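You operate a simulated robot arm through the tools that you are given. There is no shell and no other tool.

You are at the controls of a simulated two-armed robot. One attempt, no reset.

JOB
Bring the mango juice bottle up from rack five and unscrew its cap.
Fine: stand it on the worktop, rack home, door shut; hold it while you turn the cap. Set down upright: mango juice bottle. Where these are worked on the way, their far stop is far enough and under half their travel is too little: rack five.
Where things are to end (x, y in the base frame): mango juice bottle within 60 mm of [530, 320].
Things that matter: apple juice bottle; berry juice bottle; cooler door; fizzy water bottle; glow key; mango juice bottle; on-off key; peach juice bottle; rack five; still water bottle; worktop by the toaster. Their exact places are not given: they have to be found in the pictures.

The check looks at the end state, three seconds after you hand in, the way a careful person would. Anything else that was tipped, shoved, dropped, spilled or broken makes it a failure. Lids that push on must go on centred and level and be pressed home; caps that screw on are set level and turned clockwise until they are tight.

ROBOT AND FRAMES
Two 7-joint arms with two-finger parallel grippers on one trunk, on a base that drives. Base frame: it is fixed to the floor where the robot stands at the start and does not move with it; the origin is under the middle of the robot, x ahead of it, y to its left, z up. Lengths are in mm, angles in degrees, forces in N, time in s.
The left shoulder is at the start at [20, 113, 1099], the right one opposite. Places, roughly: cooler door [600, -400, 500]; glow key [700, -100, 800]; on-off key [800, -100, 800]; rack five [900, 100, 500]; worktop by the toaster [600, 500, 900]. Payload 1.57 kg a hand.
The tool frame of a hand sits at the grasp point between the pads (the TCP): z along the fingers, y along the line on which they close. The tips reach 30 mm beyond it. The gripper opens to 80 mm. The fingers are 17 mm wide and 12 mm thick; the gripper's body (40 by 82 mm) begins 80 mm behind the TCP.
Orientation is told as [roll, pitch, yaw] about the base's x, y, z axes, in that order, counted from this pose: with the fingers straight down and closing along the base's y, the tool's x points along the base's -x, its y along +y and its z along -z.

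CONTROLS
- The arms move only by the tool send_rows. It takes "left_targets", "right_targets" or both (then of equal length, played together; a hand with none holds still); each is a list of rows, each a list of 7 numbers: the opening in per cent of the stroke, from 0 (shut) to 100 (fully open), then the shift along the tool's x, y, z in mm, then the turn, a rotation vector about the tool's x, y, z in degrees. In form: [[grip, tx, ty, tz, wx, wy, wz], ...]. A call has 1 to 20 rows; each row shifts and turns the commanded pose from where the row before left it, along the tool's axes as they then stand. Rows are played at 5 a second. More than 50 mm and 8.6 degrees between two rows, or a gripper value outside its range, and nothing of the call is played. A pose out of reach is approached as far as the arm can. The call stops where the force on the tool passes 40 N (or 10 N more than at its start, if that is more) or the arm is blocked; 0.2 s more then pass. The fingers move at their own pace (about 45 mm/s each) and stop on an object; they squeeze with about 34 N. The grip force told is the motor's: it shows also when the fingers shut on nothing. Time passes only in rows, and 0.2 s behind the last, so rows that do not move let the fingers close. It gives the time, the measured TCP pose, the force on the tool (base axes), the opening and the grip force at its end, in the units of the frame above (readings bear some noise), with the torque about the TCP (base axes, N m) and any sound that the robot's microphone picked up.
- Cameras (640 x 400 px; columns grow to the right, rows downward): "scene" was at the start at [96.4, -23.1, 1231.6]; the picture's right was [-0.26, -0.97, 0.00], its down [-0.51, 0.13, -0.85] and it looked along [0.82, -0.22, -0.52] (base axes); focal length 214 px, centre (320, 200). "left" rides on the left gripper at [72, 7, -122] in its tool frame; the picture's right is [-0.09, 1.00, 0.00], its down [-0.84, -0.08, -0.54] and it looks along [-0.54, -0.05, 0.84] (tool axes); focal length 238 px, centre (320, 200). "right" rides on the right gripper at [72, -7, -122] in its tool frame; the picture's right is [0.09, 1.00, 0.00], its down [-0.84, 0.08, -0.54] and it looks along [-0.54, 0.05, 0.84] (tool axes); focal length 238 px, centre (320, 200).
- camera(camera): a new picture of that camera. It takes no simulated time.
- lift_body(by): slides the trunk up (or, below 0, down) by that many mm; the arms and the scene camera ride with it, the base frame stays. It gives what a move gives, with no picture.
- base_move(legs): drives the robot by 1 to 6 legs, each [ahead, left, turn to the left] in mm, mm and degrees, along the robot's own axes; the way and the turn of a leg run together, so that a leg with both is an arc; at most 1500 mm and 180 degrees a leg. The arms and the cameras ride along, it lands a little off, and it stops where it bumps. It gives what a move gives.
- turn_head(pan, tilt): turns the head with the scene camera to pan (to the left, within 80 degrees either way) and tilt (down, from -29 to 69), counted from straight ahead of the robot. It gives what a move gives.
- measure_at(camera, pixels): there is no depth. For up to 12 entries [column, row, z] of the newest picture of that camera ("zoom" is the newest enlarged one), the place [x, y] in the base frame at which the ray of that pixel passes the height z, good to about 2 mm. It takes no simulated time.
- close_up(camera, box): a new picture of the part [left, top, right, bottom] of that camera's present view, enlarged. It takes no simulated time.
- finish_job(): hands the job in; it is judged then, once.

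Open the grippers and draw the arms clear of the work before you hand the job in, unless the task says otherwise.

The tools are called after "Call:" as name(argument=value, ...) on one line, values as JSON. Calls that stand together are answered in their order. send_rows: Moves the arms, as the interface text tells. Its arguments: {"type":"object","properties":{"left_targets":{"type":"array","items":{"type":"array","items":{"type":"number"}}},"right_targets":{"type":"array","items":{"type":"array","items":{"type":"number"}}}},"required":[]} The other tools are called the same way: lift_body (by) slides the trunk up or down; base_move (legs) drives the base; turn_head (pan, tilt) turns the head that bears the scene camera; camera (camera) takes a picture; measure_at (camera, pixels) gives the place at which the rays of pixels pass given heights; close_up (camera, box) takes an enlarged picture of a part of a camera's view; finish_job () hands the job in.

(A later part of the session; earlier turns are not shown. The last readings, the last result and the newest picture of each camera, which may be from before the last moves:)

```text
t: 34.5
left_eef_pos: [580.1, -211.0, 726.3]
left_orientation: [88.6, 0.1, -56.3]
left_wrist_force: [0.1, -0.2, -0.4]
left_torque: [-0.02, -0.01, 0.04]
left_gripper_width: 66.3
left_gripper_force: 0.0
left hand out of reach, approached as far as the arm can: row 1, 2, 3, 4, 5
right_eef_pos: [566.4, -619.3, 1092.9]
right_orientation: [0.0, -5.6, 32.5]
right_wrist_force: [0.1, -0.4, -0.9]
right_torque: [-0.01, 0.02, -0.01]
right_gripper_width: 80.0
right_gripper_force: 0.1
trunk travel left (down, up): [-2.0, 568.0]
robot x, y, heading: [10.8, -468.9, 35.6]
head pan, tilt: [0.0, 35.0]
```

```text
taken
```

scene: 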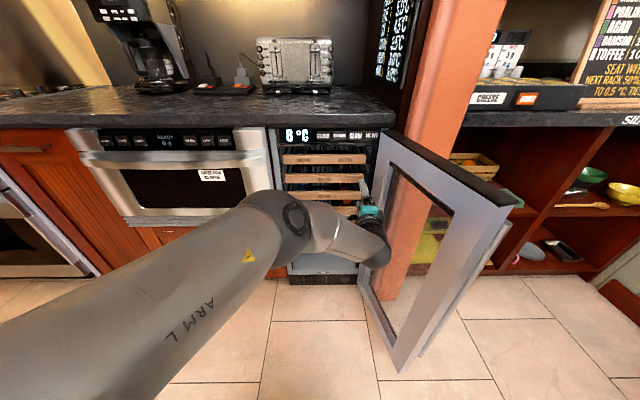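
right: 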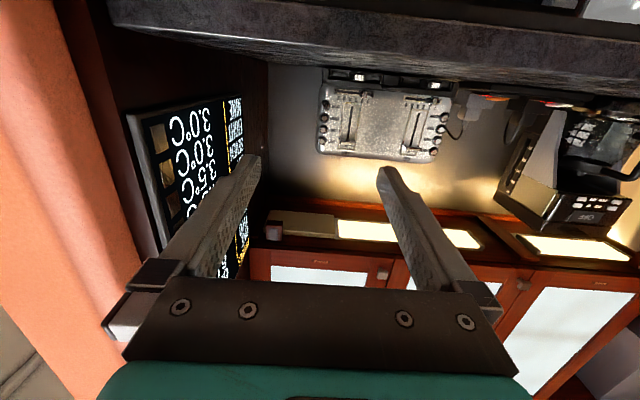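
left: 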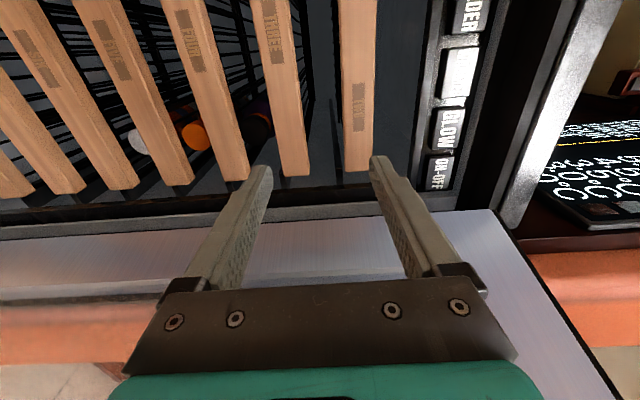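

The arm's full reach is now clear (shoulder to wrist about 510 mm), so for rack height the base must stand closer, and the right arm is better suited (straight down-forward, base left of the door). First I raise the left hand and stow it to the left.

Call:
send_rows(left_targets=[[83, 0, 40, 0, 0, 0, 0], [83, 0, 40, 0, 0, 0, 0], [83, 0, 40, 0, 0, 0, 0], [83, 0, 40, 0, 0, 0, 0], [83, 0, 40, 0, 0, 0, 0], [83, 20, 40, -10, 0, 0, 0], [83, 30, 30, -20, 0, 0, 0], [83, 40, 0, -20, 0, 0, 0], [83, 40, 0, -20, 0, 0, 0], [83, 40, 0, -20, 0, 0, 0], [83, 40, 0, -20, 0, 0, 0]])

Call:
camera(camera="scene")

```text
t: 36.9
left_eef_pos: [376.5, -88.8, 997.3]
left_orientation: [89.6, -0.1, -57.1]
left_wrist_force: [0.7, 0.5, 0.5]
left_torque: [0.02, 0.02, -0.05]
left_gripper_width: 66.3
left_gripper_force: 0.1
right_eef_pos: [565.9, -617.8, 1091.5]
right_orientation: [0.1, -5.8, 32.5]
right_wrist_force: [-0.8, 0.2, 0.2]
right_torque: [-0.01, 0.01, 0.02]
right_gripper_width: 79.9
right_gripper_force: 0.0
trunk travel left (down, up): [-2.0, 568.0]
robot x, y, heading: [15.1, -469.9, 35.7]
head pan, tilt: [0.0, 35.0]
```

```text
taken
```

scene: 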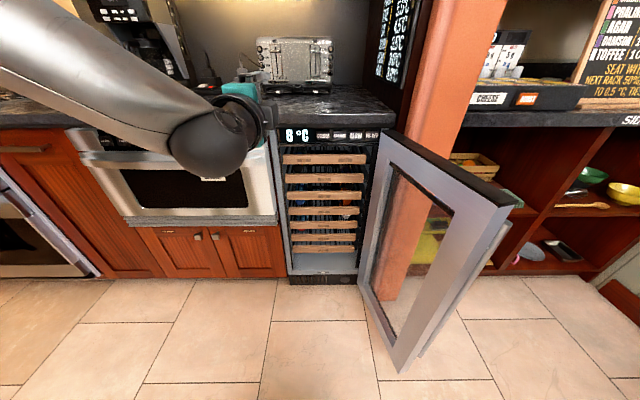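

Left hand is clear at n≈257. I turn it back to tool-down while drawing it back so it is stowed compactly.

Call:
send_rows(left_targets=[[83, 0, 0, -12, 0, 0, -8.5], [83, 0, 0, -12, 0, 0, -8.5], [83, 0, 0, -12, 0, 0, -8.5], [83, 0, 0, -12, 0, 0, -8.5], [83, 0, 0, -12, 0, 0, -8.5], [83, 0, 0, -12, 0, 0, -8.5], [83, 0, 0, -12, 0, 0, -8.5], [83, 0, 0, -12, 0, 0, -8.5], [83, 0, 0, -12, 0, 0, -8.5], [83, 0, 0, -12, 0, 0, -8.5], [83, 0, 0, 0, 0, 0, -5]])

Call:
send_rows(left_targets=[[83, 0, 0, 0, 0, 8.5, 0], [83, 0, 0, 0, 0, 8.5, 0], [83, 0, 0, 0, 0, 8.5, 0], [83, 0, 0, 0, 0, 8.5, 0], [83, 0, 0, 0, 0, 8.5, 0], [83, 0, 0, 0, 0, 8.5, 0], [83, 0, 0, 0, 0, 8.5, 0], [83, 0, 0, 0, 0, 8.5, 0], [83, 0, 0, 0, 0, 8.5, 0], [83, 0, 0, 0, 0, 8.5, 0], [83, 0, 0, 0, 0, 5, 0]])

Call:
camera(camera="scene")

```text
t: 39.3
left_eef_pos: [319.4, -147.0, 1008.7]
left_orientation: [-23.0, -89.5, 55.9]
left_wrist_force: [-1.1, -0.1, 0.7]
left_torque: [-0.03, 0.0, -0.01]
left_gripper_width: 66.4
left_gripper_force: 0.1
left hand out of reach, approached as far as the arm can: row 7, 8, 9, 10
right_eef_pos: [565.6, -618.6, 1091.6]
right_orientation: [0.0, -5.7, 32.5]
right_wrist_force: [-0.2, 0.2, 0.6]
right_torque: [-0.02, -0.02, -0.03]
right_gripper_width: 80.0
right_gripper_force: 0.0
trunk travel left (down, up): [-2.0, 568.0]
robot x, y, heading: [13.4, -467.5, 35.5]
head pan, tilt: [0.0, 35.0]
```

```text
t: 41.7
left_eef_pos: [319.4, -146.2, 1009.7]
left_orientation: [0.0, 0.4, 32.9]
left_wrist_force: [-0.2, 0.2, -0.2]
left_torque: [-0.02, 0.0, -0.01]
left_gripper_width: 66.5
left_gripper_force: 0.0
right_eef_pos: [566.6, -618.7, 1091.6]
right_orientation: [0.0, -5.7, 32.4]
right_wrist_force: [-0.1, 0.0, -1.0]
right_torque: [-0.02, -0.02, 0.0]
right_gripper_width: 80.0
right_gripper_force: 0.1
trunk travel left (down, up): [-2.0, 568.0]
robot x, y, heading: [17.1, -465.3, 35.7]
head pan, tilt: [0.0, 35.0]
```

```text
taken
```

scene: 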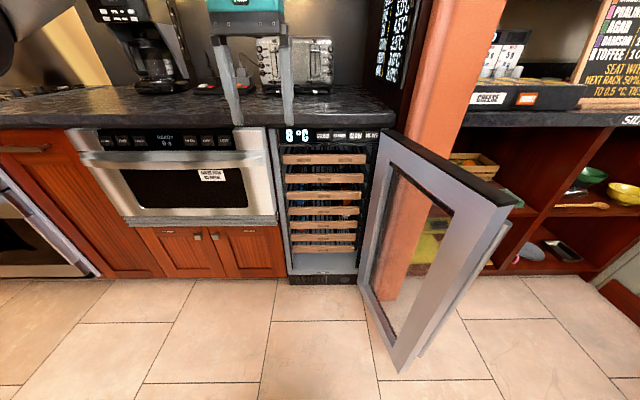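

The left hand is stowed tool-down. From this clear view I measure the toaster, strip, counter edge, door corners and rack-bar ends.

Call:
measure_at(camera="scene", pixels=[[262, 94, 900], [331, 92, 900], [190, 92, 900], [250, 90, 900], [130, 95, 900], [185, 90, 900], [10, 127, 890], [392, 127, 890], [512, 200, 870], [402, 371, 60]])

Call:
close_up(camera="scene", box=[270, 125, 380, 290])

```text
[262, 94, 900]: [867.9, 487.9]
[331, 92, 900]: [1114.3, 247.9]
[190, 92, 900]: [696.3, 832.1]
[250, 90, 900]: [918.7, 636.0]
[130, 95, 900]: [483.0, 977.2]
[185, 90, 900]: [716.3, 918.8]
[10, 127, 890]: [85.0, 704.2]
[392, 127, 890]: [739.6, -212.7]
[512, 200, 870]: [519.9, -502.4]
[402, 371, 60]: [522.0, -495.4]
```

```text
2.42 times, centred on (325, 208) of scene
```

zoom: 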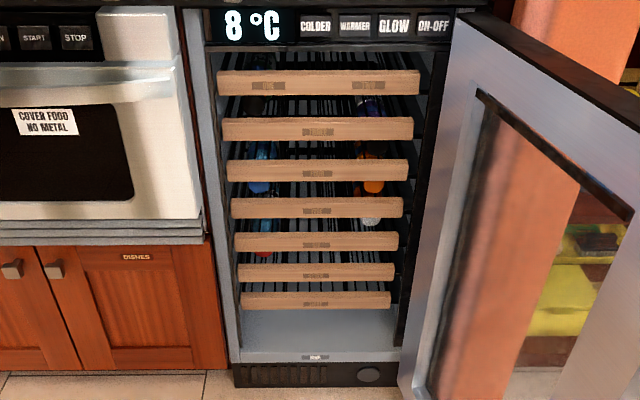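

Using 35.5° for the normal, front bars lie at n≈565, centre u≈-406, worktop edge n≈478, door end at (n 134, u -709). Now I pitch the right hand forward while moving it left, well back from the counter.

Call:
send_rows(right_targets=[[83, 0, 0, 0, 0, 0, -3], [83, 0, 30, 0, 0, -8.5, 0], [83, 0, 30, 0, 0, -8.5, 0], [83, 0, 30, 0, 0, -8.5, 0], [83, 0, 30, 10, 0, -8.5, 0], [83, 0, 30, 10, 0, -8.5, 0], [83, 0, 30, 10, 0, -8.5, 0], [83, 0, 30, 15, 0, -8.5, 0], [83, 0, 30, 15, 0, -8.5, 0], [83, 0, 30, 20, 0, -8.5, 0], [83, 0, 30, 20, 0, -7.5, 0]])

Call:
camera(camera="scene")

```text
t: 44.1
left_eef_pos: [318.5, -145.5, 1009.2]
left_orientation: [0.0, 0.4, 32.9]
left_wrist_force: [-0.1, -0.4, 0.6]
left_torque: [0.02, 0.03, 0.01]
left_gripper_width: 66.4
left_gripper_force: 0.1
right_eef_pos: [459.7, -324.2, 1044.1]
right_orientation: [-43.0, -89.5, 78.6]
right_wrist_force: [0.3, -0.1, -0.9]
right_torque: [0.0, 0.0, -0.01]
right_gripper_width: 66.2
right_gripper_force: 0.0
trunk travel left (down, up): [-2.0, 568.0]
robot x, y, heading: [12.1, -467.6, 35.9]
head pan, tilt: [0.0, 35.0]
```

```text
taken
```

scene: 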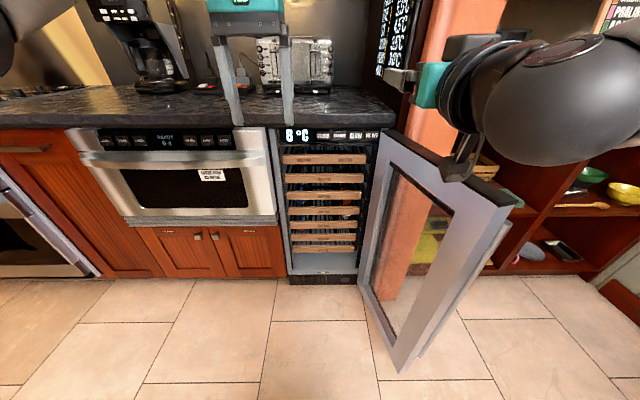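

Right hand points forward at n≈186, u≈-531, z≈1044. I extend and lower it along an arc to keep the arm fairly straight.

Call:
send_rows(right_targets=[[83, 36, 8, 30, 0, 0, 0], [83, 36, 8, 30, 0, 0, 0], [83, 36, 8, 30, 0, 0, 0], [83, 36, 8, 30, 0, 0, 0], [83, 40, 0, 10, 0, 0, 0], [83, 40, 0, 10, 0, 0, 0], [83, 40, 0, 0, 0, 0, 0], [83, 40, 0, 0, 0, 0, 0]])

Call:
camera(camera="scene")

```text
t: 45.9
left_eef_pos: [318.6, -147.7, 1009.1]
left_orientation: [-0.1, 0.4, 32.9]
left_wrist_force: [0.5, 0.3, 0.0]
left_torque: [-0.04, 0.02, 0.02]
left_gripper_width: 66.5
left_gripper_force: 0.0
right_eef_pos: [562.3, -297.1, 812.8]
right_orientation: [-34.5, -89.5, 70.1]
right_wrist_force: [0.1, -0.4, 0.0]
right_torque: [-0.01, -0.01, 0.0]
right_gripper_width: 66.5
right_gripper_force: 0.0
right hand out of reach, approached as far as the arm can: row 5, 6, 7, 8
trunk travel left (down, up): [-2.0, 568.0]
robot x, y, heading: [15.9, -465.2, 35.5]
head pan, tilt: [0.0, 35.0]
```

```text
taken
```

scene: 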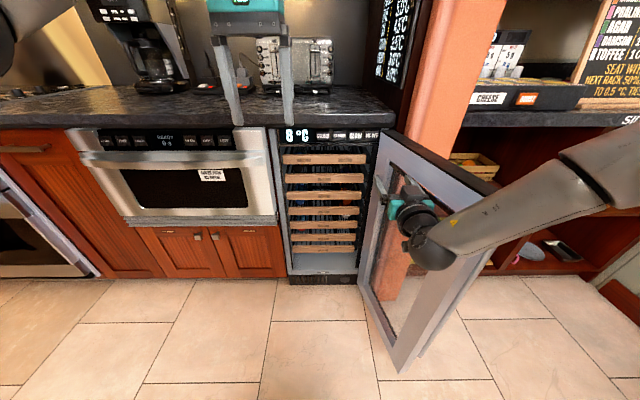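

The arm is limited by the wrist with the elbow out; I stretch the arm forward first (n up to ~430 at z≈930) so the elbow straightens, then go down along the outer arc.

Call:
send_rows(right_targets=[[83, -30, 10, 35, 0, 0, 0], [83, -30, 10, 35, 0, 0, 0], [83, -30, 10, 35, 0, 0, 0], [83, -30, 10, 35, 0, 0, 0], [83, 0, 10, 35, 0, 0, 0]])

Call:
camera(camera="scene")

```text
t: 47.1
left_eef_pos: [318.9, -147.8, 1008.9]
left_orientation: [0.0, 0.4, 32.9]
left_wrist_force: [0.3, 0.1, 0.3]
left_torque: [-0.01, -0.03, -0.04]
left_gripper_width: 66.4
left_gripper_force: 0.1
right_eef_pos: [661.7, -208.7, 955.7]
right_orientation: [-36.2, -89.5, 71.8]
right_wrist_force: [-0.6, 0.5, -0.1]
right_torque: [0.0, -0.03, 0.01]
right_gripper_width: 66.2
right_gripper_force: 0.0
right hand out of reach, approached as far as the arm can: row 3, 4, 5
trunk travel left (down, up): [-2.0, 568.0]
robot x, y, heading: [13.4, -466.4, 35.4]
head pan, tilt: [0.0, 35.0]
```

```text
taken
```

scene: 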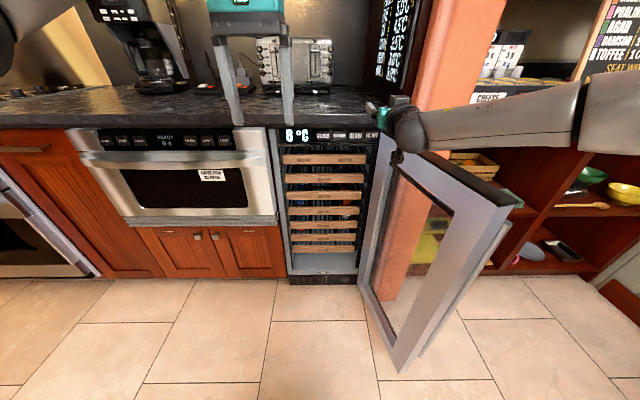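

I look at the right arm to understand its configuration.

Call:
turn_head(pan=-50, tilt=15)

Call:
camera(camera="scene")

```text
t: 48.3
left_eef_pos: [317.9, -146.7, 1008.3]
left_orientation: [0.0, 0.5, 32.9]
left_wrist_force: [-0.1, -0.3, -0.6]
left_torque: [0.0, 0.01, 0.0]
left_gripper_width: 66.4
left_gripper_force: 0.0
right_eef_pos: [661.5, -209.7, 954.7]
right_orientation: [-39.3, -89.6, 74.8]
right_wrist_force: [0.9, 0.6, -0.3]
right_torque: [-0.01, 0.01, 0.01]
right_gripper_width: 66.3
right_gripper_force: 0.1
trunk travel left (down, up): [-2.0, 568.0]
robot x, y, heading: [20.3, -466.7, 35.4]
head pan, tilt: [-50.0, 15.0]
```

```text
taken
```

scene: 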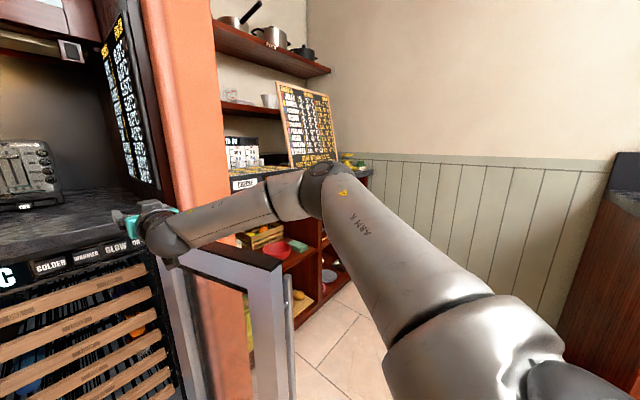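

The elbow lies out to the right at door height, so I will use the left arm with a slanted hand instead (its elbow side is free). First I bring the right hand back and stow it compactly, tool down.

Call:
send_rows(right_targets=[[83, -25, 0, -40, 0, 0, 0], [83, -25, 0, -40, 0, 0, 0], [83, -25, 0, -40, 0, 0, 0], [83, -25, 0, -40, 0, 0, 0], [83, -25, -10, -40, 0, 0, 0], [83, -15, -15, -20, 0, 0, 0], [83, 0, -15, 0, 0, 8.5, 0], [83, 0, -15, 0, 0, 8.5, 0], [83, 0, -15, 0, 0, 8.5, 0], [83, 0, -15, 0, 0, 8.5, 0], [83, 0, -15, 0, 0, 8.5, 0], [83, 0, -15, 0, 0, 8.5, 0], [83, 0, -15, 0, 0, 8.5, 0], [83, 0, -15, 0, 0, 8.5, 0], [83, 0, -15, 0, 0, 8.5, 0], [83, 0, -15, 0, 0, 8.5, 0], [83, 0, 0, 0, 0, 5, 0]])

```text
t: 51.9
left_eef_pos: [318.8, -145.9, 1009.1]
left_orientation: [-0.1, 0.3, 32.9]
left_wrist_force: [0.6, -0.3, 0.6]
left_torque: [0.03, -0.01, 0.0]
left_gripper_width: 66.4
left_gripper_force: 0.0
right_eef_pos: [556.2, -495.6, 1057.5]
right_orientation: [-0.3, 0.3, 35.5]
right_wrist_force: [0.6, 0.8, 0.2]
right_torque: [0.01, -0.01, 0.0]
right_gripper_width: 66.5
right_gripper_force: 0.0
right hand out of reach, approached as far as the arm can: row 16, 17
trunk travel left (down, up): [-2.0, 568.0]
robot x, y, heading: [13.9, -467.0, 35.6]
head pan, tilt: [-50.0, 15.0]
```

Right hand is tool-down at fwd 421. I pull it in closer to the body and up.

Call:
send_rows(right_targets=[[83, 35, 0, -20, 0, 0, 0], [83, 35, 0, -20, 0, 0, 0], [83, 35, 0, -20, 0, 0, 0], [83, 35, 0, -20, 0, 0, 0], [83, 0, 0, 0, 0, 0, 0]])

Call:
turn_head(pan=0, tilt=35)

Call:
camera(camera="scene")

```text
t: 53.1
left_eef_pos: [318.2, -145.8, 1008.7]
left_orientation: [0.1, 0.4, 32.8]
left_wrist_force: [0.6, 0.1, 0.5]
left_torque: [-0.01, 0.01, 0.0]
left_gripper_width: 66.6
left_gripper_force: 0.0
right_eef_pos: [441.2, -574.5, 1120.6]
right_orientation: [-0.3, 0.2, 35.5]
right_wrist_force: [0.3, -0.2, -0.2]
right_torque: [0.02, -0.03, 0.0]
right_gripper_width: 66.3
right_gripper_force: 0.1
right hand out of reach, approached as far as the arm can: row 4
trunk travel left (down, up): [-2.0, 568.0]
robot x, y, heading: [16.5, -465.6, 35.3]
head pan, tilt: [-50.0, 15.0]
```

```text
t: 54.3
left_eef_pos: [320.3, -146.3, 1008.2]
left_orientation: [0.0, 0.3, 32.8]
left_wrist_force: [0.4, 0.2, -0.9]
left_torque: [0.01, 0.04, 0.01]
left_gripper_width: 66.5
left_gripper_force: 0.1
right_eef_pos: [442.1, -575.8, 1119.5]
right_orientation: [-0.3, 0.2, 35.5]
right_wrist_force: [0.3, -0.4, 0.2]
right_torque: [0.0, -0.02, 0.01]
right_gripper_width: 66.2
right_gripper_force: 0.1
trunk travel left (down, up): [-2.0, 568.0]
robot x, y, heading: [14.7, -468.7, 35.3]
head pan, tilt: [0.0, 35.0]
```

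```text
taken
```

scene: 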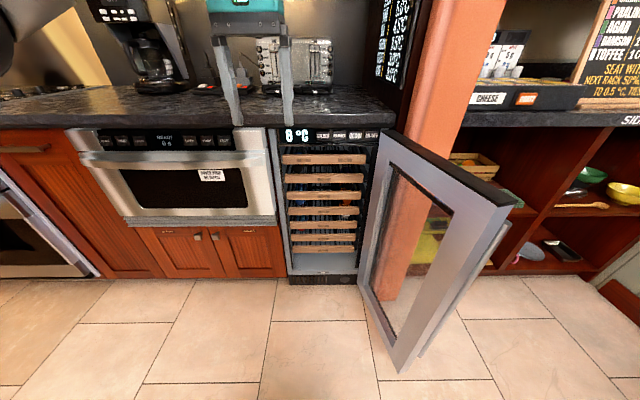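

Right arm is compact now. I tilt the left hand to 30° below horizontal, then roll it 90° so the fingers close nearly vertically.

Call:
send_rows(left_targets=[[62, 0, 0, 0, 0, 0, -2.6], [62, 0, 0, 0, 0, -8.5, 0], [62, 0, 0, 0, 0, -8.5, 0], [62, 0, 0, 0, 0, -8.5, 0], [62, 0, 0, 0, 0, -8.5, 0], [62, 0, 0, 0, 0, -8.5, 0], [62, 0, 0, 0, 0, -8.5, 0], [62, 0, 0, 0, 0, -8.5, 0], [62, 0, 0, 0, 0, 0, 8.5], [62, 0, 0, 0, 0, 0, 8.5], [62, 0, 0, 0, 0, 0, 8.5], [62, 0, 0, 0, 0, 0, 8.5], [62, 0, 0, 0, 0, 0, 8.5], [62, 0, 0, 0, 0, 0, 8.5], [62, 0, 0, 0, 0, 0, 8.5], [62, 0, 0, 0, 0, 0, 8.5], [62, 0, 0, 0, 0, 0, 8.5], [62, 0, 0, 0, 0, 0, 8.5], [62, 0, 0, 0, 0, 0, 5]])

Call:
camera(camera="scene")

```text
t: 58.3
left_eef_pos: [317.8, -146.8, 1009.3]
left_orientation: [59.1, 0.1, -54.4]
left_wrist_force: [0.2, -0.1, 0.2]
left_torque: [0.03, 0.02, -0.04]
left_gripper_width: 49.6
left_gripper_force: 0.1
right_eef_pos: [440.0, -574.4, 1120.6]
right_orientation: [-0.4, 0.2, 35.5]
right_wrist_force: [1.0, -0.3, 0.5]
right_torque: [-0.01, 0.03, -0.02]
right_gripper_width: 66.3
right_gripper_force: 0.0
trunk travel left (down, up): [-2.0, 568.0]
robot x, y, heading: [15.2, -467.8, 35.5]
head pan, tilt: [0.0, 35.0]
```

```text
taken
```

scene: 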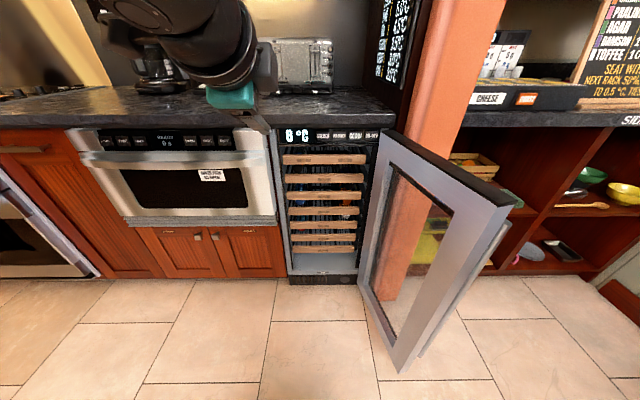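

Tilt and roll worked without limits. Now I lower the hand in steps keeping the 30° slant.

Call:
send_rows(left_targets=[[62, -8, -30.6, 26.9, 0, 0, 0], [62, -8, -30.6, 26.9, 0, 0, 0], [62, -8, -30.6, 26.9, 0, 0, 0], [62, -8, -30.6, 26.9, 0, 0, 0], [62, -8, -30.6, 26.9, 0, 0, 0], [62, -8, -30.6, 26.9, 0, 0, 0]])

Call:
camera(camera="scene")

```text
t: 59.7
left_eef_pos: [382.3, -160.2, 768.0]
left_orientation: [59.2, 0.1, -54.5]
left_wrist_force: [-0.3, 0.1, 0.2]
left_torque: [0.0, -0.04, 0.04]
left_gripper_width: 49.4
left_gripper_force: 0.0
right_eef_pos: [442.1, -574.5, 1121.4]
right_orientation: [-0.3, 0.1, 35.5]
right_wrist_force: [0.6, 0.2, -0.2]
right_torque: [-0.01, 0.0, -0.01]
right_gripper_width: 66.4
right_gripper_force: 0.1
trunk travel left (down, up): [-2.0, 568.0]
robot x, y, heading: [14.0, -469.0, 35.9]
head pan, tilt: [0.0, 35.0]
```

```text
taken
```

scene: 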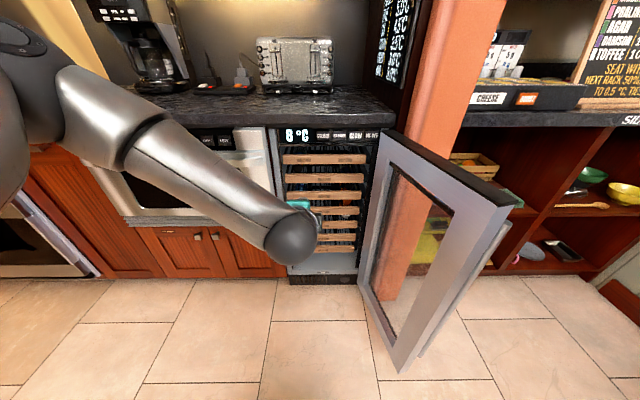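

Works well (z=768, no limit). I keep lowering to about z=560.

Call:
send_rows(left_targets=[[62, -4, -32, 24, 0, 0, 0], [62, -4, -32, 24, 0, 0, 0], [62, -4, -32, 24, 0, 0, 0], [62, 0, -32, 24, 0, 0, 0], [62, 0, -32, 24, 0, 0, 0]])

Call:
camera(camera="scene")

```text
t: 60.9
left_eef_pos: [411.2, -161.9, 573.4]
left_orientation: [58.9, 0.2, -54.2]
left_wrist_force: [-0.6, -0.6, 0.5]
left_torque: [0.01, -0.02, -0.03]
left_gripper_width: 49.7
left_gripper_force: 0.2
left hand out of reach, approached as far as the arm can: row 5
right_eef_pos: [442.0, -574.8, 1119.9]
right_orientation: [-0.3, 0.2, 35.6]
right_wrist_force: [0.3, 0.0, -0.1]
right_torque: [-0.01, 0.0, 0.03]
right_gripper_width: 66.2
right_gripper_force: 0.2
trunk travel left (down, up): [-2.0, 568.0]
robot x, y, heading: [13.7, -468.1, 35.5]
head pan, tilt: [0.0, 35.0]
```

```text
taken
```

scene: 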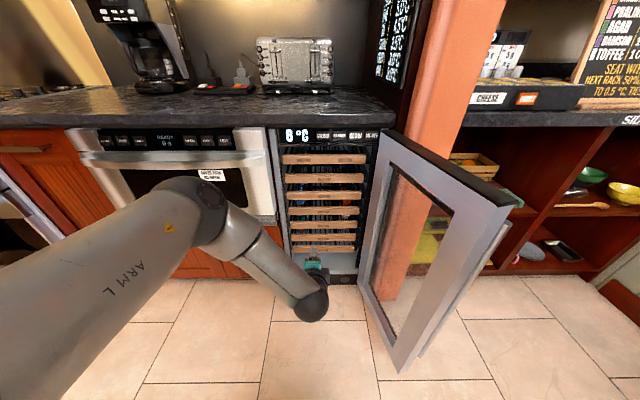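

One row was at the limit at z≈573. I try reaching a bit further forward while lowering more.

Call:
send_rows(left_targets=[[62, 0, -10, 40, 0, 0, 0], [62, 0, -17, 30, 0, 0, 0], [62, 0, -17, 10, 0, 0, 0]])

```text
t: 61.7
left_eef_pos: [467.6, -146.3, 508.3]
left_orientation: [58.6, 0.2, -54.2]
left_wrist_force: [-0.8, 0.4, -0.1]
left_torque: [0.01, 0.02, 0.01]
left_gripper_width: 49.8
left_gripper_force: 0.0
left hand out of reach, approached as far as the arm can: row 1, 2, 3
right_eef_pos: [442.0, -575.1, 1120.3]
right_orientation: [-0.4, 0.2, 35.5]
right_wrist_force: [-0.6, -0.3, 0.0]
right_torque: [-0.03, 0.0, -0.06]
right_gripper_width: 66.3
right_gripper_force: 0.1
trunk travel left (down, up): [-2.0, 568.0]
robot x, y, heading: [19.0, -467.1, 35.4]
head pan, tilt: [0.0, 35.0]
```

The hand now sits at n≈296, u≈-391, z≈508 (fwd 552), which is the shape needed at bar FIVE. I draw back along the tool by 80 mm, and look right to check the right arm's clearance to the door before driving in.

Call:
send_rows(left_targets=[[62, 0, 0, -40, 0, 0, 0], [62, 0, 0, -40, 0, 0, 0]])

Call:
turn_head(pan=-60, tilt=25)

Call:
camera(camera="scene")

Call:
camera(camera="left")

```text
t: 62.3
left_eef_pos: [413.2, -188.1, 548.1]
left_orientation: [59.0, 0.2, -54.4]
left_wrist_force: [-0.4, 0.0, 1.0]
left_torque: [-0.01, -0.01, -0.01]
left_gripper_width: 49.4
left_gripper_force: 0.2
right_eef_pos: [441.4, -575.3, 1121.1]
right_orientation: [-0.3, 0.2, 35.5]
right_wrist_force: [0.5, -0.2, 0.0]
right_torque: [0.0, -0.02, 0.0]
right_gripper_width: 66.3
right_gripper_force: 0.0
trunk travel left (down, up): [-2.0, 568.0]
robot x, y, heading: [14.4, -469.7, 35.9]
head pan, tilt: [0.0, 35.0]
```

```text
t: 63.6
left_eef_pos: [413.0, -187.7, 547.0]
left_orientation: [59.0, 0.1, -54.4]
left_wrist_force: [0.2, -0.9, 0.0]
left_torque: [-0.01, -0.03, 0.01]
left_gripper_width: 49.6
left_gripper_force: 0.1
right_eef_pos: [441.9, -575.6, 1120.6]
right_orientation: [-0.3, 0.2, 35.5]
right_wrist_force: [0.4, 0.1, -0.1]
right_torque: [0.0, -0.01, -0.01]
right_gripper_width: 66.5
right_gripper_force: 0.0
trunk travel left (down, up): [-2.0, 568.0]
robot x, y, heading: [13.7, -468.3, 35.4]
head pan, tilt: [-60.0, 25.0]
```

```text
taken
```

scene: 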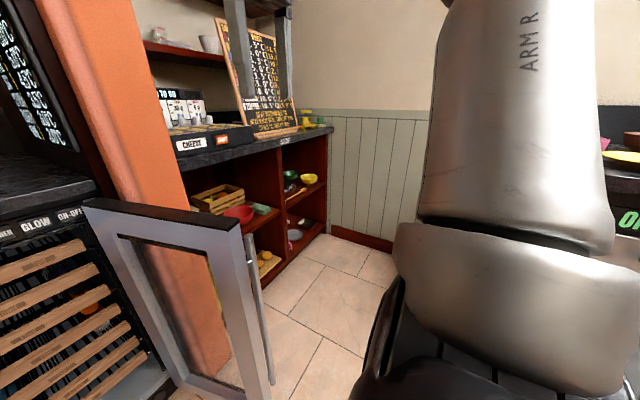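

```text
taken
```

left: 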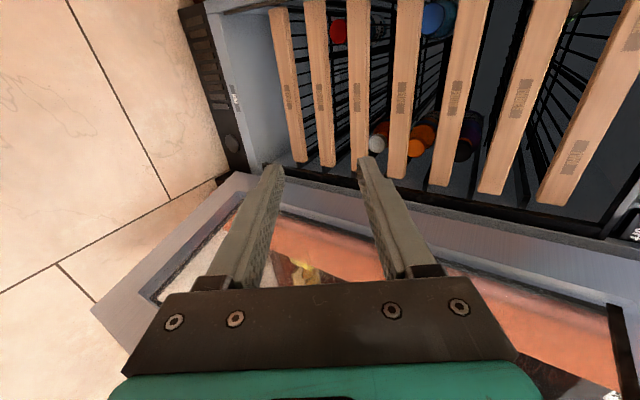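

Left camera (right = up) shows bar FIVE at about (402,97) with orange cap (415,147) above it. I verify bar FIVE's position with this camera at z=502 and compare with the estimate.

Call:
close_up(camera="left", box=[330, 0, 500, 200])

Call:
measure_at(camera="left", pixels=[[401, 97, 490], [401, 97, 502], [401, 97, 515], [363, 97, 421], [454, 97, 583], [524, 97, 664], [415, 147, 530], [432, 18, 530]])

```text
2.00 times, centred on (415, 100) of left
```

zoom: 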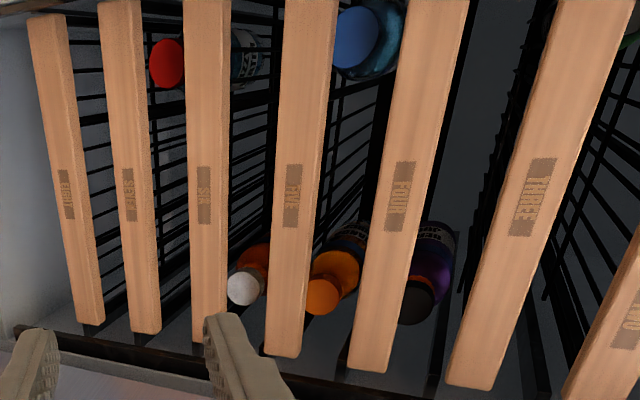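

```text
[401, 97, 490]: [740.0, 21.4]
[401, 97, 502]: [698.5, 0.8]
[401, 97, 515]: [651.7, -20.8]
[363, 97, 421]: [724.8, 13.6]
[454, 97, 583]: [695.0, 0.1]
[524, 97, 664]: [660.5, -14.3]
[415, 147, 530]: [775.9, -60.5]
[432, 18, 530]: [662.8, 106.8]
```

The left camera confirms bar FIVE at n≈567, u≈-405, z≈502, and caps at u≈-500 (orange) and -298 (blue). I drive forward 225 mm and right 12 mm with the hand in pre-grasp shape.

Call:
base_move(legs=[[225, -12, 0]])

Call:
camera(camera="left")

Call:
turn_head(pan=-10, tilt=50)

Call:
camera(camera="scene")

```text
t: 65.3
left_eef_pos: [599.9, -69.3, 546.9]
left_orientation: [59.0, 0.1, -54.0]
left_wrist_force: [-0.9, -1.0, 0.1]
left_torque: [0.0, 0.02, 0.0]
left_gripper_width: 49.5
left_gripper_force: 0.1
right_eef_pos: [629.5, -454.6, 1121.1]
right_orientation: [-0.3, 0.2, 35.7]
right_wrist_force: [-0.7, -1.1, 0.4]
right_torque: [-0.01, -0.02, 0.02]
right_gripper_width: 66.4
right_gripper_force: 0.0
trunk travel left (down, up): [-2.0, 568.0]
robot x, y, heading: [204.3, -347.0, 35.8]
head pan, tilt: [-60.0, 25.0]
```

```text
taken
```

left: 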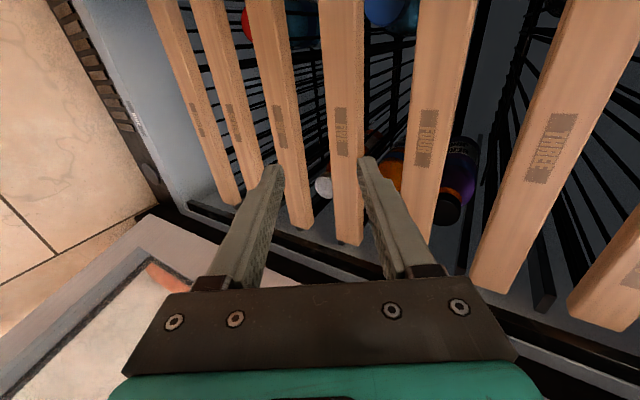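

```text
t: 66.5
left_eef_pos: [599.4, -67.8, 546.6]
left_orientation: [58.9, 0.0, -54.0]
left_wrist_force: [-0.1, 0.1, 0.7]
left_torque: [0.02, 0.01, -0.02]
left_gripper_width: 49.6
left_gripper_force: 0.0
right_eef_pos: [629.2, -453.7, 1120.6]
right_orientation: [-0.2, 0.2, 35.8]
right_wrist_force: [0.9, 0.2, 0.7]
right_torque: [0.0, -0.03, -0.02]
right_gripper_width: 66.5
right_gripper_force: 0.0
trunk travel left (down, up): [-2.0, 568.0]
robot x, y, heading: [198.9, -351.9, 35.7]
head pan, tilt: [-10.0, 50.0]
```

```text
taken
```

scene: 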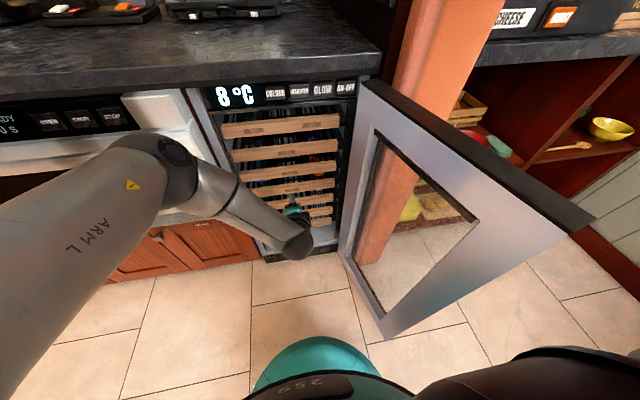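

TCP is at n≈448, u≈-404, z≈547. I drive 55 mm more so that a straight move along the fingers will straddle bar FIVE.

Call:
base_move(legs=[[55, 0, 0]])

Call:
camera(camera="left")

```text
t: 67.4
left_eef_pos: [643.7, -35.5, 547.4]
left_orientation: [59.0, 0.1, -54.1]
left_wrist_force: [-1.2, 0.2, -0.7]
left_torque: [0.02, 0.0, 0.03]
left_gripper_width: 49.6
left_gripper_force: 0.1
right_eef_pos: [673.2, -422.5, 1120.4]
right_orientation: [-0.3, 0.3, 35.7]
right_wrist_force: [-1.3, -0.1, -0.2]
right_torque: [0.0, 0.03, 0.01]
right_gripper_width: 66.6
right_gripper_force: 0.0
trunk travel left (down, up): [-2.0, 568.0]
robot x, y, heading: [250.0, -317.0, 35.9]
head pan, tilt: [-10.0, 50.0]
```

```text
taken
```

left: 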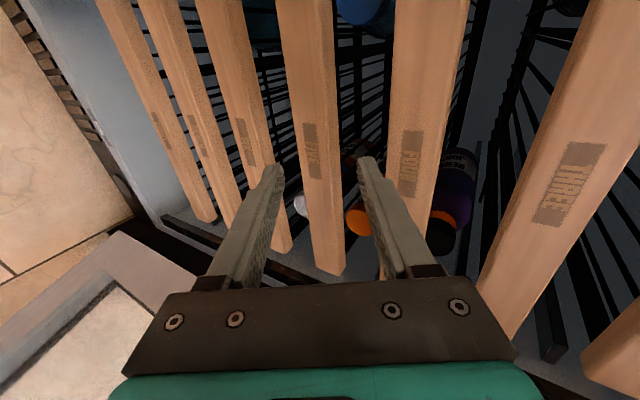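

Bar FIVE (label at 311,150) lies between the finger tips in the picture. I advance 45 mm along the fingers and check.

Call:
send_rows(left_targets=[[62, 0, 0, 15, 0, 0, 0], [62, 0, 0, 15, 0, 0, 0], [62, 0, 0, 15, 0, 0, 0], [62, 0, 0, 0, 0, 0, 0]])

Call:
camera(camera="left")

```text
t: 68.4
left_eef_pos: [674.8, -12.6, 523.1]
left_orientation: [58.7, 0.3, -53.7]
left_wrist_force: [0.1, 0.0, -0.2]
left_torque: [0.03, 0.0, 0.02]
left_gripper_width: 49.7
left_gripper_force: 0.1
right_eef_pos: [672.6, -422.7, 1121.1]
right_orientation: [-0.4, 0.2, 35.6]
right_wrist_force: [0.4, 0.0, -0.3]
right_torque: [-0.01, 0.01, -0.01]
right_gripper_width: 66.3
right_gripper_force: 0.1
trunk travel left (down, up): [-2.0, 568.0]
robot x, y, heading: [247.3, -318.7, 35.9]
head pan, tilt: [-10.0, 50.0]
```

```text
taken
```

left: 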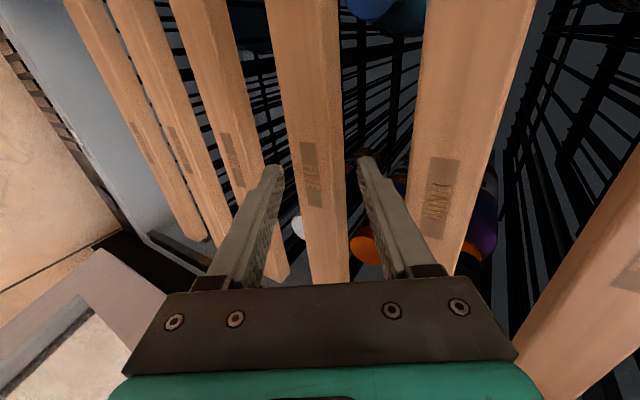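

The fingers straddle bar FIVE correctly. I widen slightly to 56 mm for even clearance and advance the rest.

Call:
send_rows(left_targets=[[70, 0, 0, 0, 0, 0, 0], [70, 0, 0, 10, 0, 0, 0], [70, 0, 0, 10, 0, 0, 0], [70, 0, 0, 10, 0, 0, 0], [70, 0, 0, 10, 0, 0, 0], [70, 0, 0, 0, 0, 0, 0]])

Call:
camera(camera="left")

```text
t: 69.8
left_eef_pos: [702.3, 7.6, 503.7]
left_orientation: [58.8, 0.2, -54.0]
left_wrist_force: [-0.4, -0.4, 0.6]
left_torque: [-0.02, 0.0, -0.01]
left_gripper_width: 56.0
left_gripper_force: 0.0
right_eef_pos: [674.4, -422.3, 1121.9]
right_orientation: [-0.4, 0.2, 35.8]
right_wrist_force: [0.5, 0.1, -0.2]
right_torque: [-0.01, 0.01, -0.02]
right_gripper_width: 66.6
right_gripper_force: 0.0
trunk travel left (down, up): [-2.0, 568.0]
robot x, y, heading: [249.7, -317.5, 35.7]
head pan, tilt: [-10.0, 50.0]
```

```text
taken
```

left: 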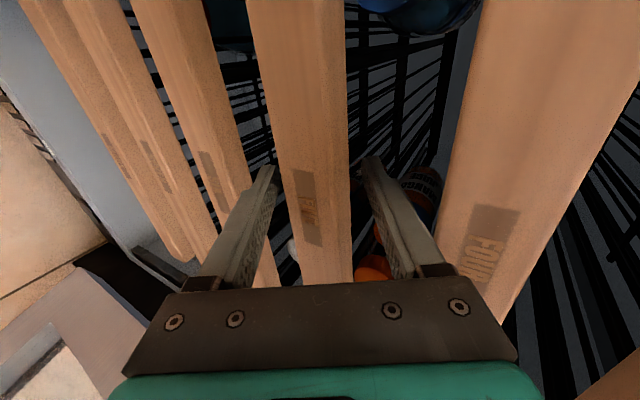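

The bar is between the fingers with no contact force. I close the gripper on it.

Call:
send_rows(left_targets=[[0, 0, 0, 0, 0, 0, 0], [0, 0, 0, 0, 0, 0, 0], [0, 0, 0, 0, 0, 0, 0], [0, 0, 0, 0, 0, 0, 0]])

Call:
camera(camera="left")

```text
t: 70.8
left_eef_pos: [702.7, 7.0, 501.2]
left_orientation: [58.6, 0.1, -54.0]
left_wrist_force: [-3.2, -1.5, -7.0]
left_torque: [-0.26, -0.27, 0.15]
left_gripper_width: 39.0
left_gripper_force: 40.8
right_eef_pos: [673.7, -421.5, 1120.7]
right_orientation: [-0.4, 0.2, 35.7]
right_wrist_force: [-0.8, -0.2, 0.2]
right_torque: [0.03, 0.0, -0.02]
right_gripper_width: 66.4
right_gripper_force: 0.1
trunk travel left (down, up): [-2.0, 568.0]
robot x, y, heading: [247.8, -318.6, 35.7]
head pan, tilt: [-10.0, 50.0]
```

```text
taken
```

left: 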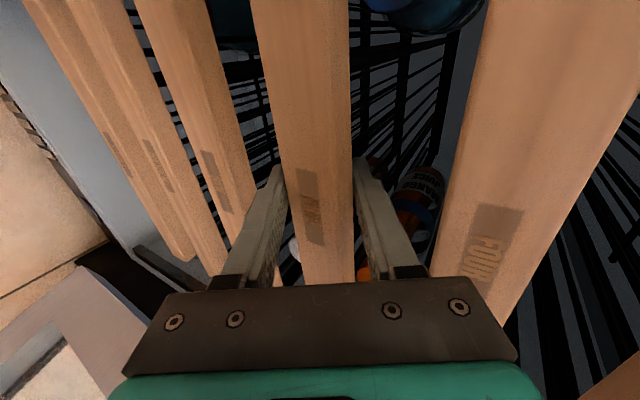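

Gripped (width 39, force 41 N), and the label "MANGO JUICE" shows at (430,185) on the right-hand bottle of this rack. I pull the rack by driving back 100 mm.

Call:
base_move(legs=[[-100, 0, 0]])

Call:
camera(camera="left")

Call:
camera(camera="scene")

```text
t: 72.0
left_eef_pos: [621.8, -52.2, 501.9]
left_orientation: [58.6, 0.2, -54.0]
left_wrist_force: [5.2, -7.5, -10.7]
left_torque: [-0.67, -0.36, 0.61]
left_gripper_width: 38.5
left_gripper_force: 44.5
right_eef_pos: [593.5, -479.1, 1121.9]
right_orientation: [-0.3, 0.3, 35.8]
right_wrist_force: [0.2, -0.8, -0.6]
right_torque: [0.0, -0.01, -0.02]
right_gripper_width: 66.4
right_gripper_force: 0.0
trunk travel left (down, up): [-2.0, 568.0]
robot x, y, heading: [162.0, -377.7, 35.9]
head pan, tilt: [-10.0, 50.0]
```

```text
taken
```

left: 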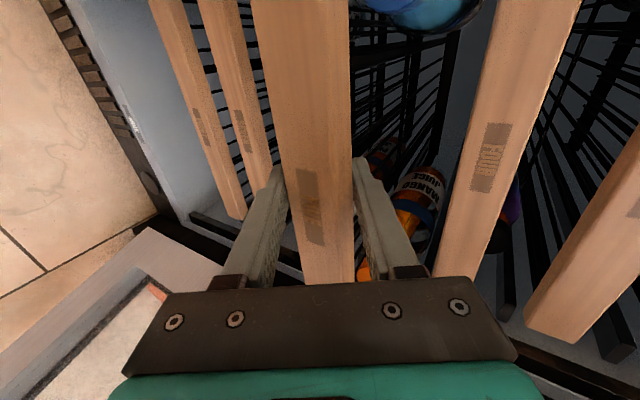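

```text
taken
```

scene: 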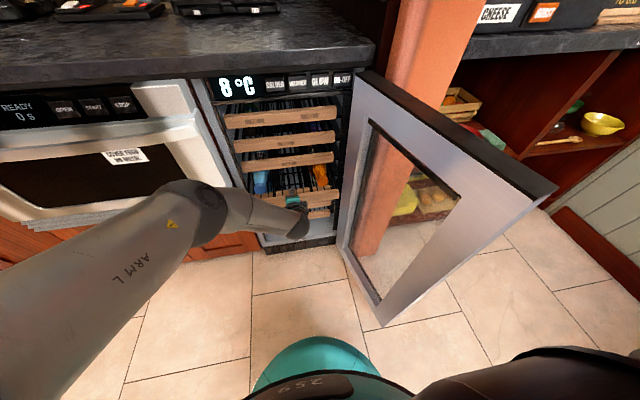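

The rack slides with the hand (TCP n moved about 100 mm). I pull another 100 mm.

Call:
base_move(legs=[[-100, 0, 0]])

Call:
camera(camera="scene")

Call:
camera(camera="left")

```text
t: 73.1
left_eef_pos: [539.7, -111.0, 502.2]
left_orientation: [58.5, 0.0, -54.0]
left_wrist_force: [-2.1, 1.3, -2.5]
left_torque: [-0.58, -0.17, 0.76]
left_gripper_width: 38.8
left_gripper_force: 44.5
right_eef_pos: [511.9, -537.5, 1120.6]
right_orientation: [-0.4, 0.4, 35.7]
right_wrist_force: [0.5, -0.1, 0.2]
right_torque: [-0.01, 0.0, 0.0]
right_gripper_width: 66.4
right_gripper_force: 0.0
trunk travel left (down, up): [-2.0, 568.0]
robot x, y, heading: [82.3, -435.4, 35.5]
head pan, tilt: [-10.0, 50.0]
```

```text
taken
```

scene: 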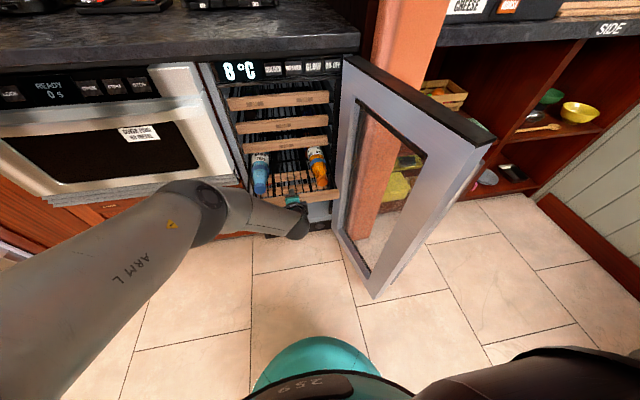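

```text
taken
```

left: 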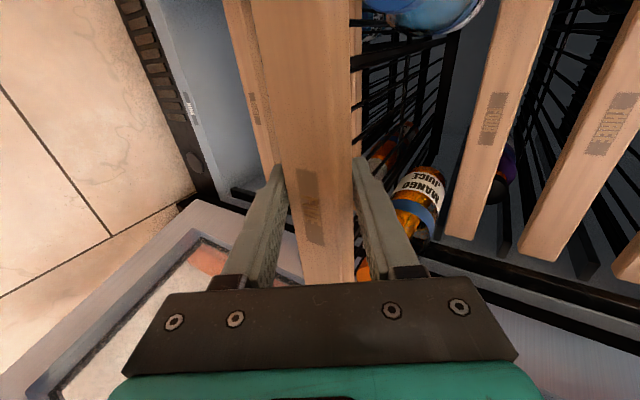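

Pulled about 200 mm with little force. I continue by 80 mm, watching for the far stop.

Call:
base_move(legs=[[-80, 0, 0]])

Call:
camera(camera="scene")

Call:
camera(camera="left")

```text
t: 74.2
left_eef_pos: [476.5, -158.1, 501.8]
left_orientation: [58.5, 0.0, -54.0]
left_wrist_force: [-1.0, -3.1, 0.3]
left_torque: [-0.11, 0.18, 0.4]
left_gripper_width: 38.9
left_gripper_force: 44.4
right_eef_pos: [448.3, -584.8, 1119.8]
right_orientation: [-0.4, 0.3, 35.7]
right_wrist_force: [-0.3, -0.7, -0.7]
right_torque: [0.01, 0.0, -0.04]
right_gripper_width: 66.5
right_gripper_force: 0.2
trunk travel left (down, up): [-2.0, 568.0]
robot x, y, heading: [18.8, -478.0, 35.7]
head pan, tilt: [-10.0, 50.0]
```

```text
taken
```

scene: 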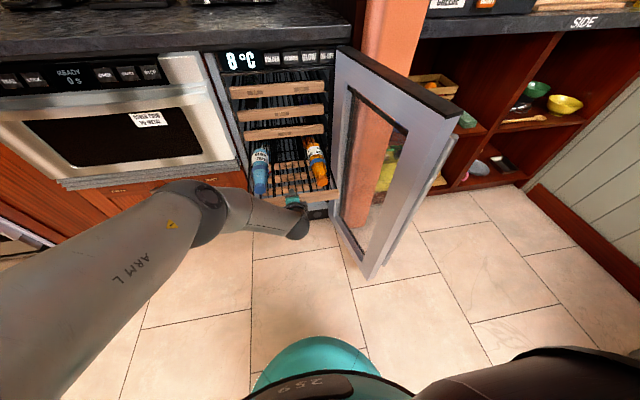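

```text
taken
```

left: 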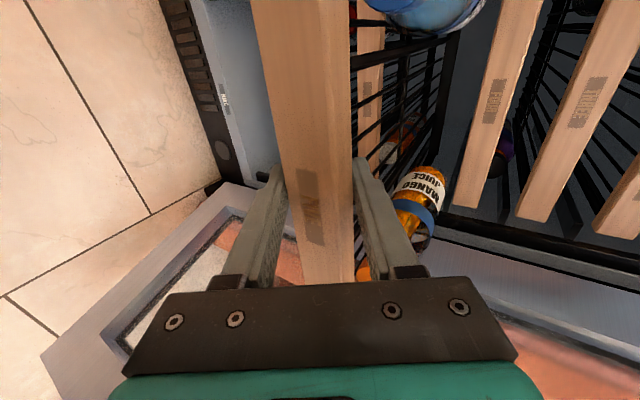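

Pulled about 280 mm, still free. I enlarge the scene to see the bottle, then pull on a little to reach the stop.

Call:
base_move(legs=[[-50, 0, 0]])

Call:
close_up(camera="scene", box=[210, 40, 370, 240])

```text
t: 75.1
left_eef_pos: [436.5, -186.1, 502.2]
left_orientation: [58.4, -0.1, -54.2]
left_wrist_force: [1.5, -3.3, 1.1]
left_torque: [0.1, 0.25, 0.24]
left_gripper_width: 39.0
left_gripper_force: 44.2
right_eef_pos: [407.7, -613.4, 1120.4]
right_orientation: [-0.4, 0.3, 35.8]
right_wrist_force: [-0.1, -0.3, -0.6]
right_torque: [0.0, 0.0, -0.01]
right_gripper_width: 66.1
right_gripper_force: 0.0
trunk travel left (down, up): [-2.0, 568.0]
robot x, y, heading: [-21.9, -509.5, 35.6]
head pan, tilt: [-10.0, 50.0]
```

```text
2.00 times, centred on (290, 140) of scene
```

zoom: 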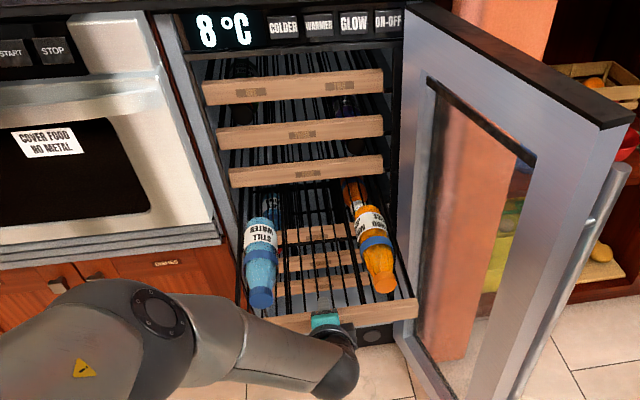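

The rack is out about 329 mm and the whole mango bottle (cap at zoom 385,285, base at about 352,185) is nearly clear. I pull 30 mm more to find the stop.

Call:
base_move(legs=[[-30, 0, 0]])

Call:
close_up(camera="scene", box=[210, 40, 370, 240])

```text
t: 75.9
left_eef_pos: [413.3, -203.3, 501.8]
left_orientation: [58.5, -0.1, -54.0]
left_wrist_force: [-0.4, 0.1, 1.9]
left_torque: [-0.25, -0.11, -0.43]
left_gripper_width: 38.9
left_gripper_force: 44.7
right_eef_pos: [383.8, -630.9, 1119.3]
right_orientation: [-0.4, 0.3, 35.8]
right_wrist_force: [-0.9, -0.2, 0.0]
right_torque: [0.0, 0.02, 0.0]
right_gripper_width: 66.5
right_gripper_force: 0.0
trunk travel left (down, up): [-2.0, 568.0]
robot x, y, heading: [-40.8, -523.0, 35.4]
head pan, tilt: [-10.0, 50.0]
```

```text
2.00 times, centred on (290, 140) of scene
```

zoom: 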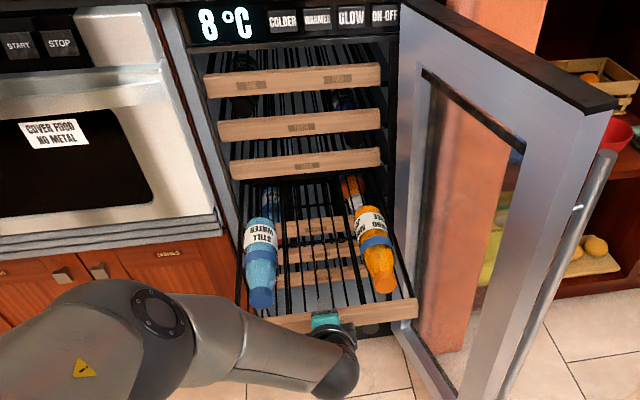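

The rack is out 357 mm and the bottle is clear of bar FOUR. I measure its extent: cap end near scene pixel (322,182), base near (311,143), at axis height guesses.

Call:
close_up(camera="scene", box=[270, 120, 350, 220])

Call:
measure_at(camera="scene", pixels=[[322.5, 182.5, 530], [322.5, 182.5, 515], [322.5, 182.5, 500], [311, 143.5, 530], [311, 143.5, 500], [260, 190, 530]])

Call:
camera(camera="left")

```text
4.00 times, centred on (310, 170) of scene
```

zoom: 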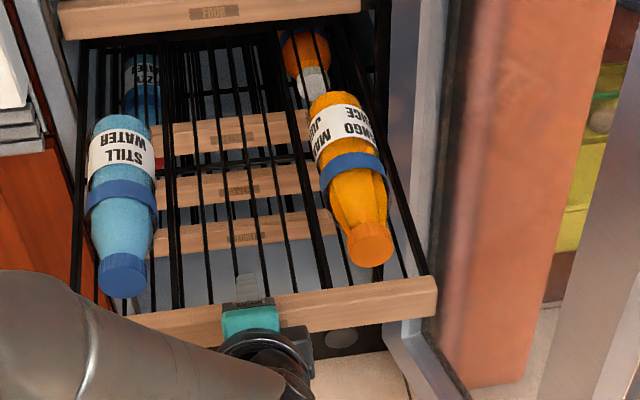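

```text
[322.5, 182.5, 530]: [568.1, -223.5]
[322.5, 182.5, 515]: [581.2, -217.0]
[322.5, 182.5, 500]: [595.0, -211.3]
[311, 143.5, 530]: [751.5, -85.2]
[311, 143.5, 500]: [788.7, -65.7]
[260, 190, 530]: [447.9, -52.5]
```

```text
taken
```

left: 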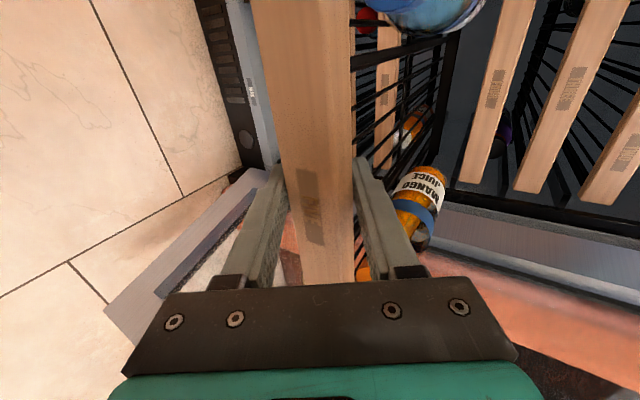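

Clear view: mango bottle's base inward, tapering to an orange cap at front (zoom 370,245). I check whether the right hand's camera also sees it, for triangulating the height.

Call:
camera(camera="right")

```text
taken
```

right: 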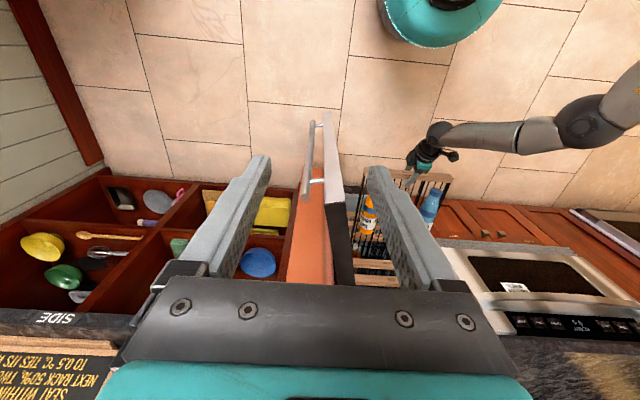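

The right camera sees the bottle at about (367,215). I enlarge it and triangulate.

Call:
close_up(camera="right", box=[330, 160, 460, 290])

```text
3.08 times, centred on (395, 225) of right
```

zoom: 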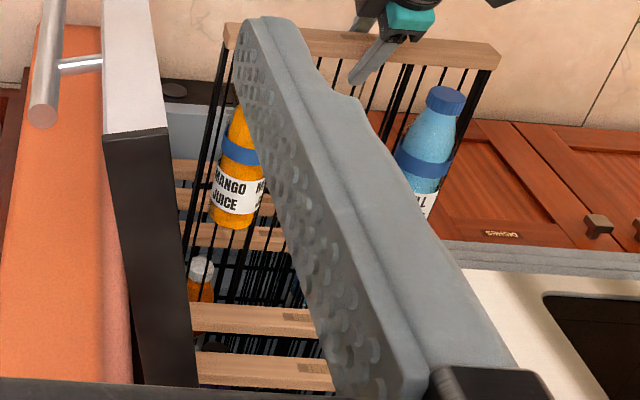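

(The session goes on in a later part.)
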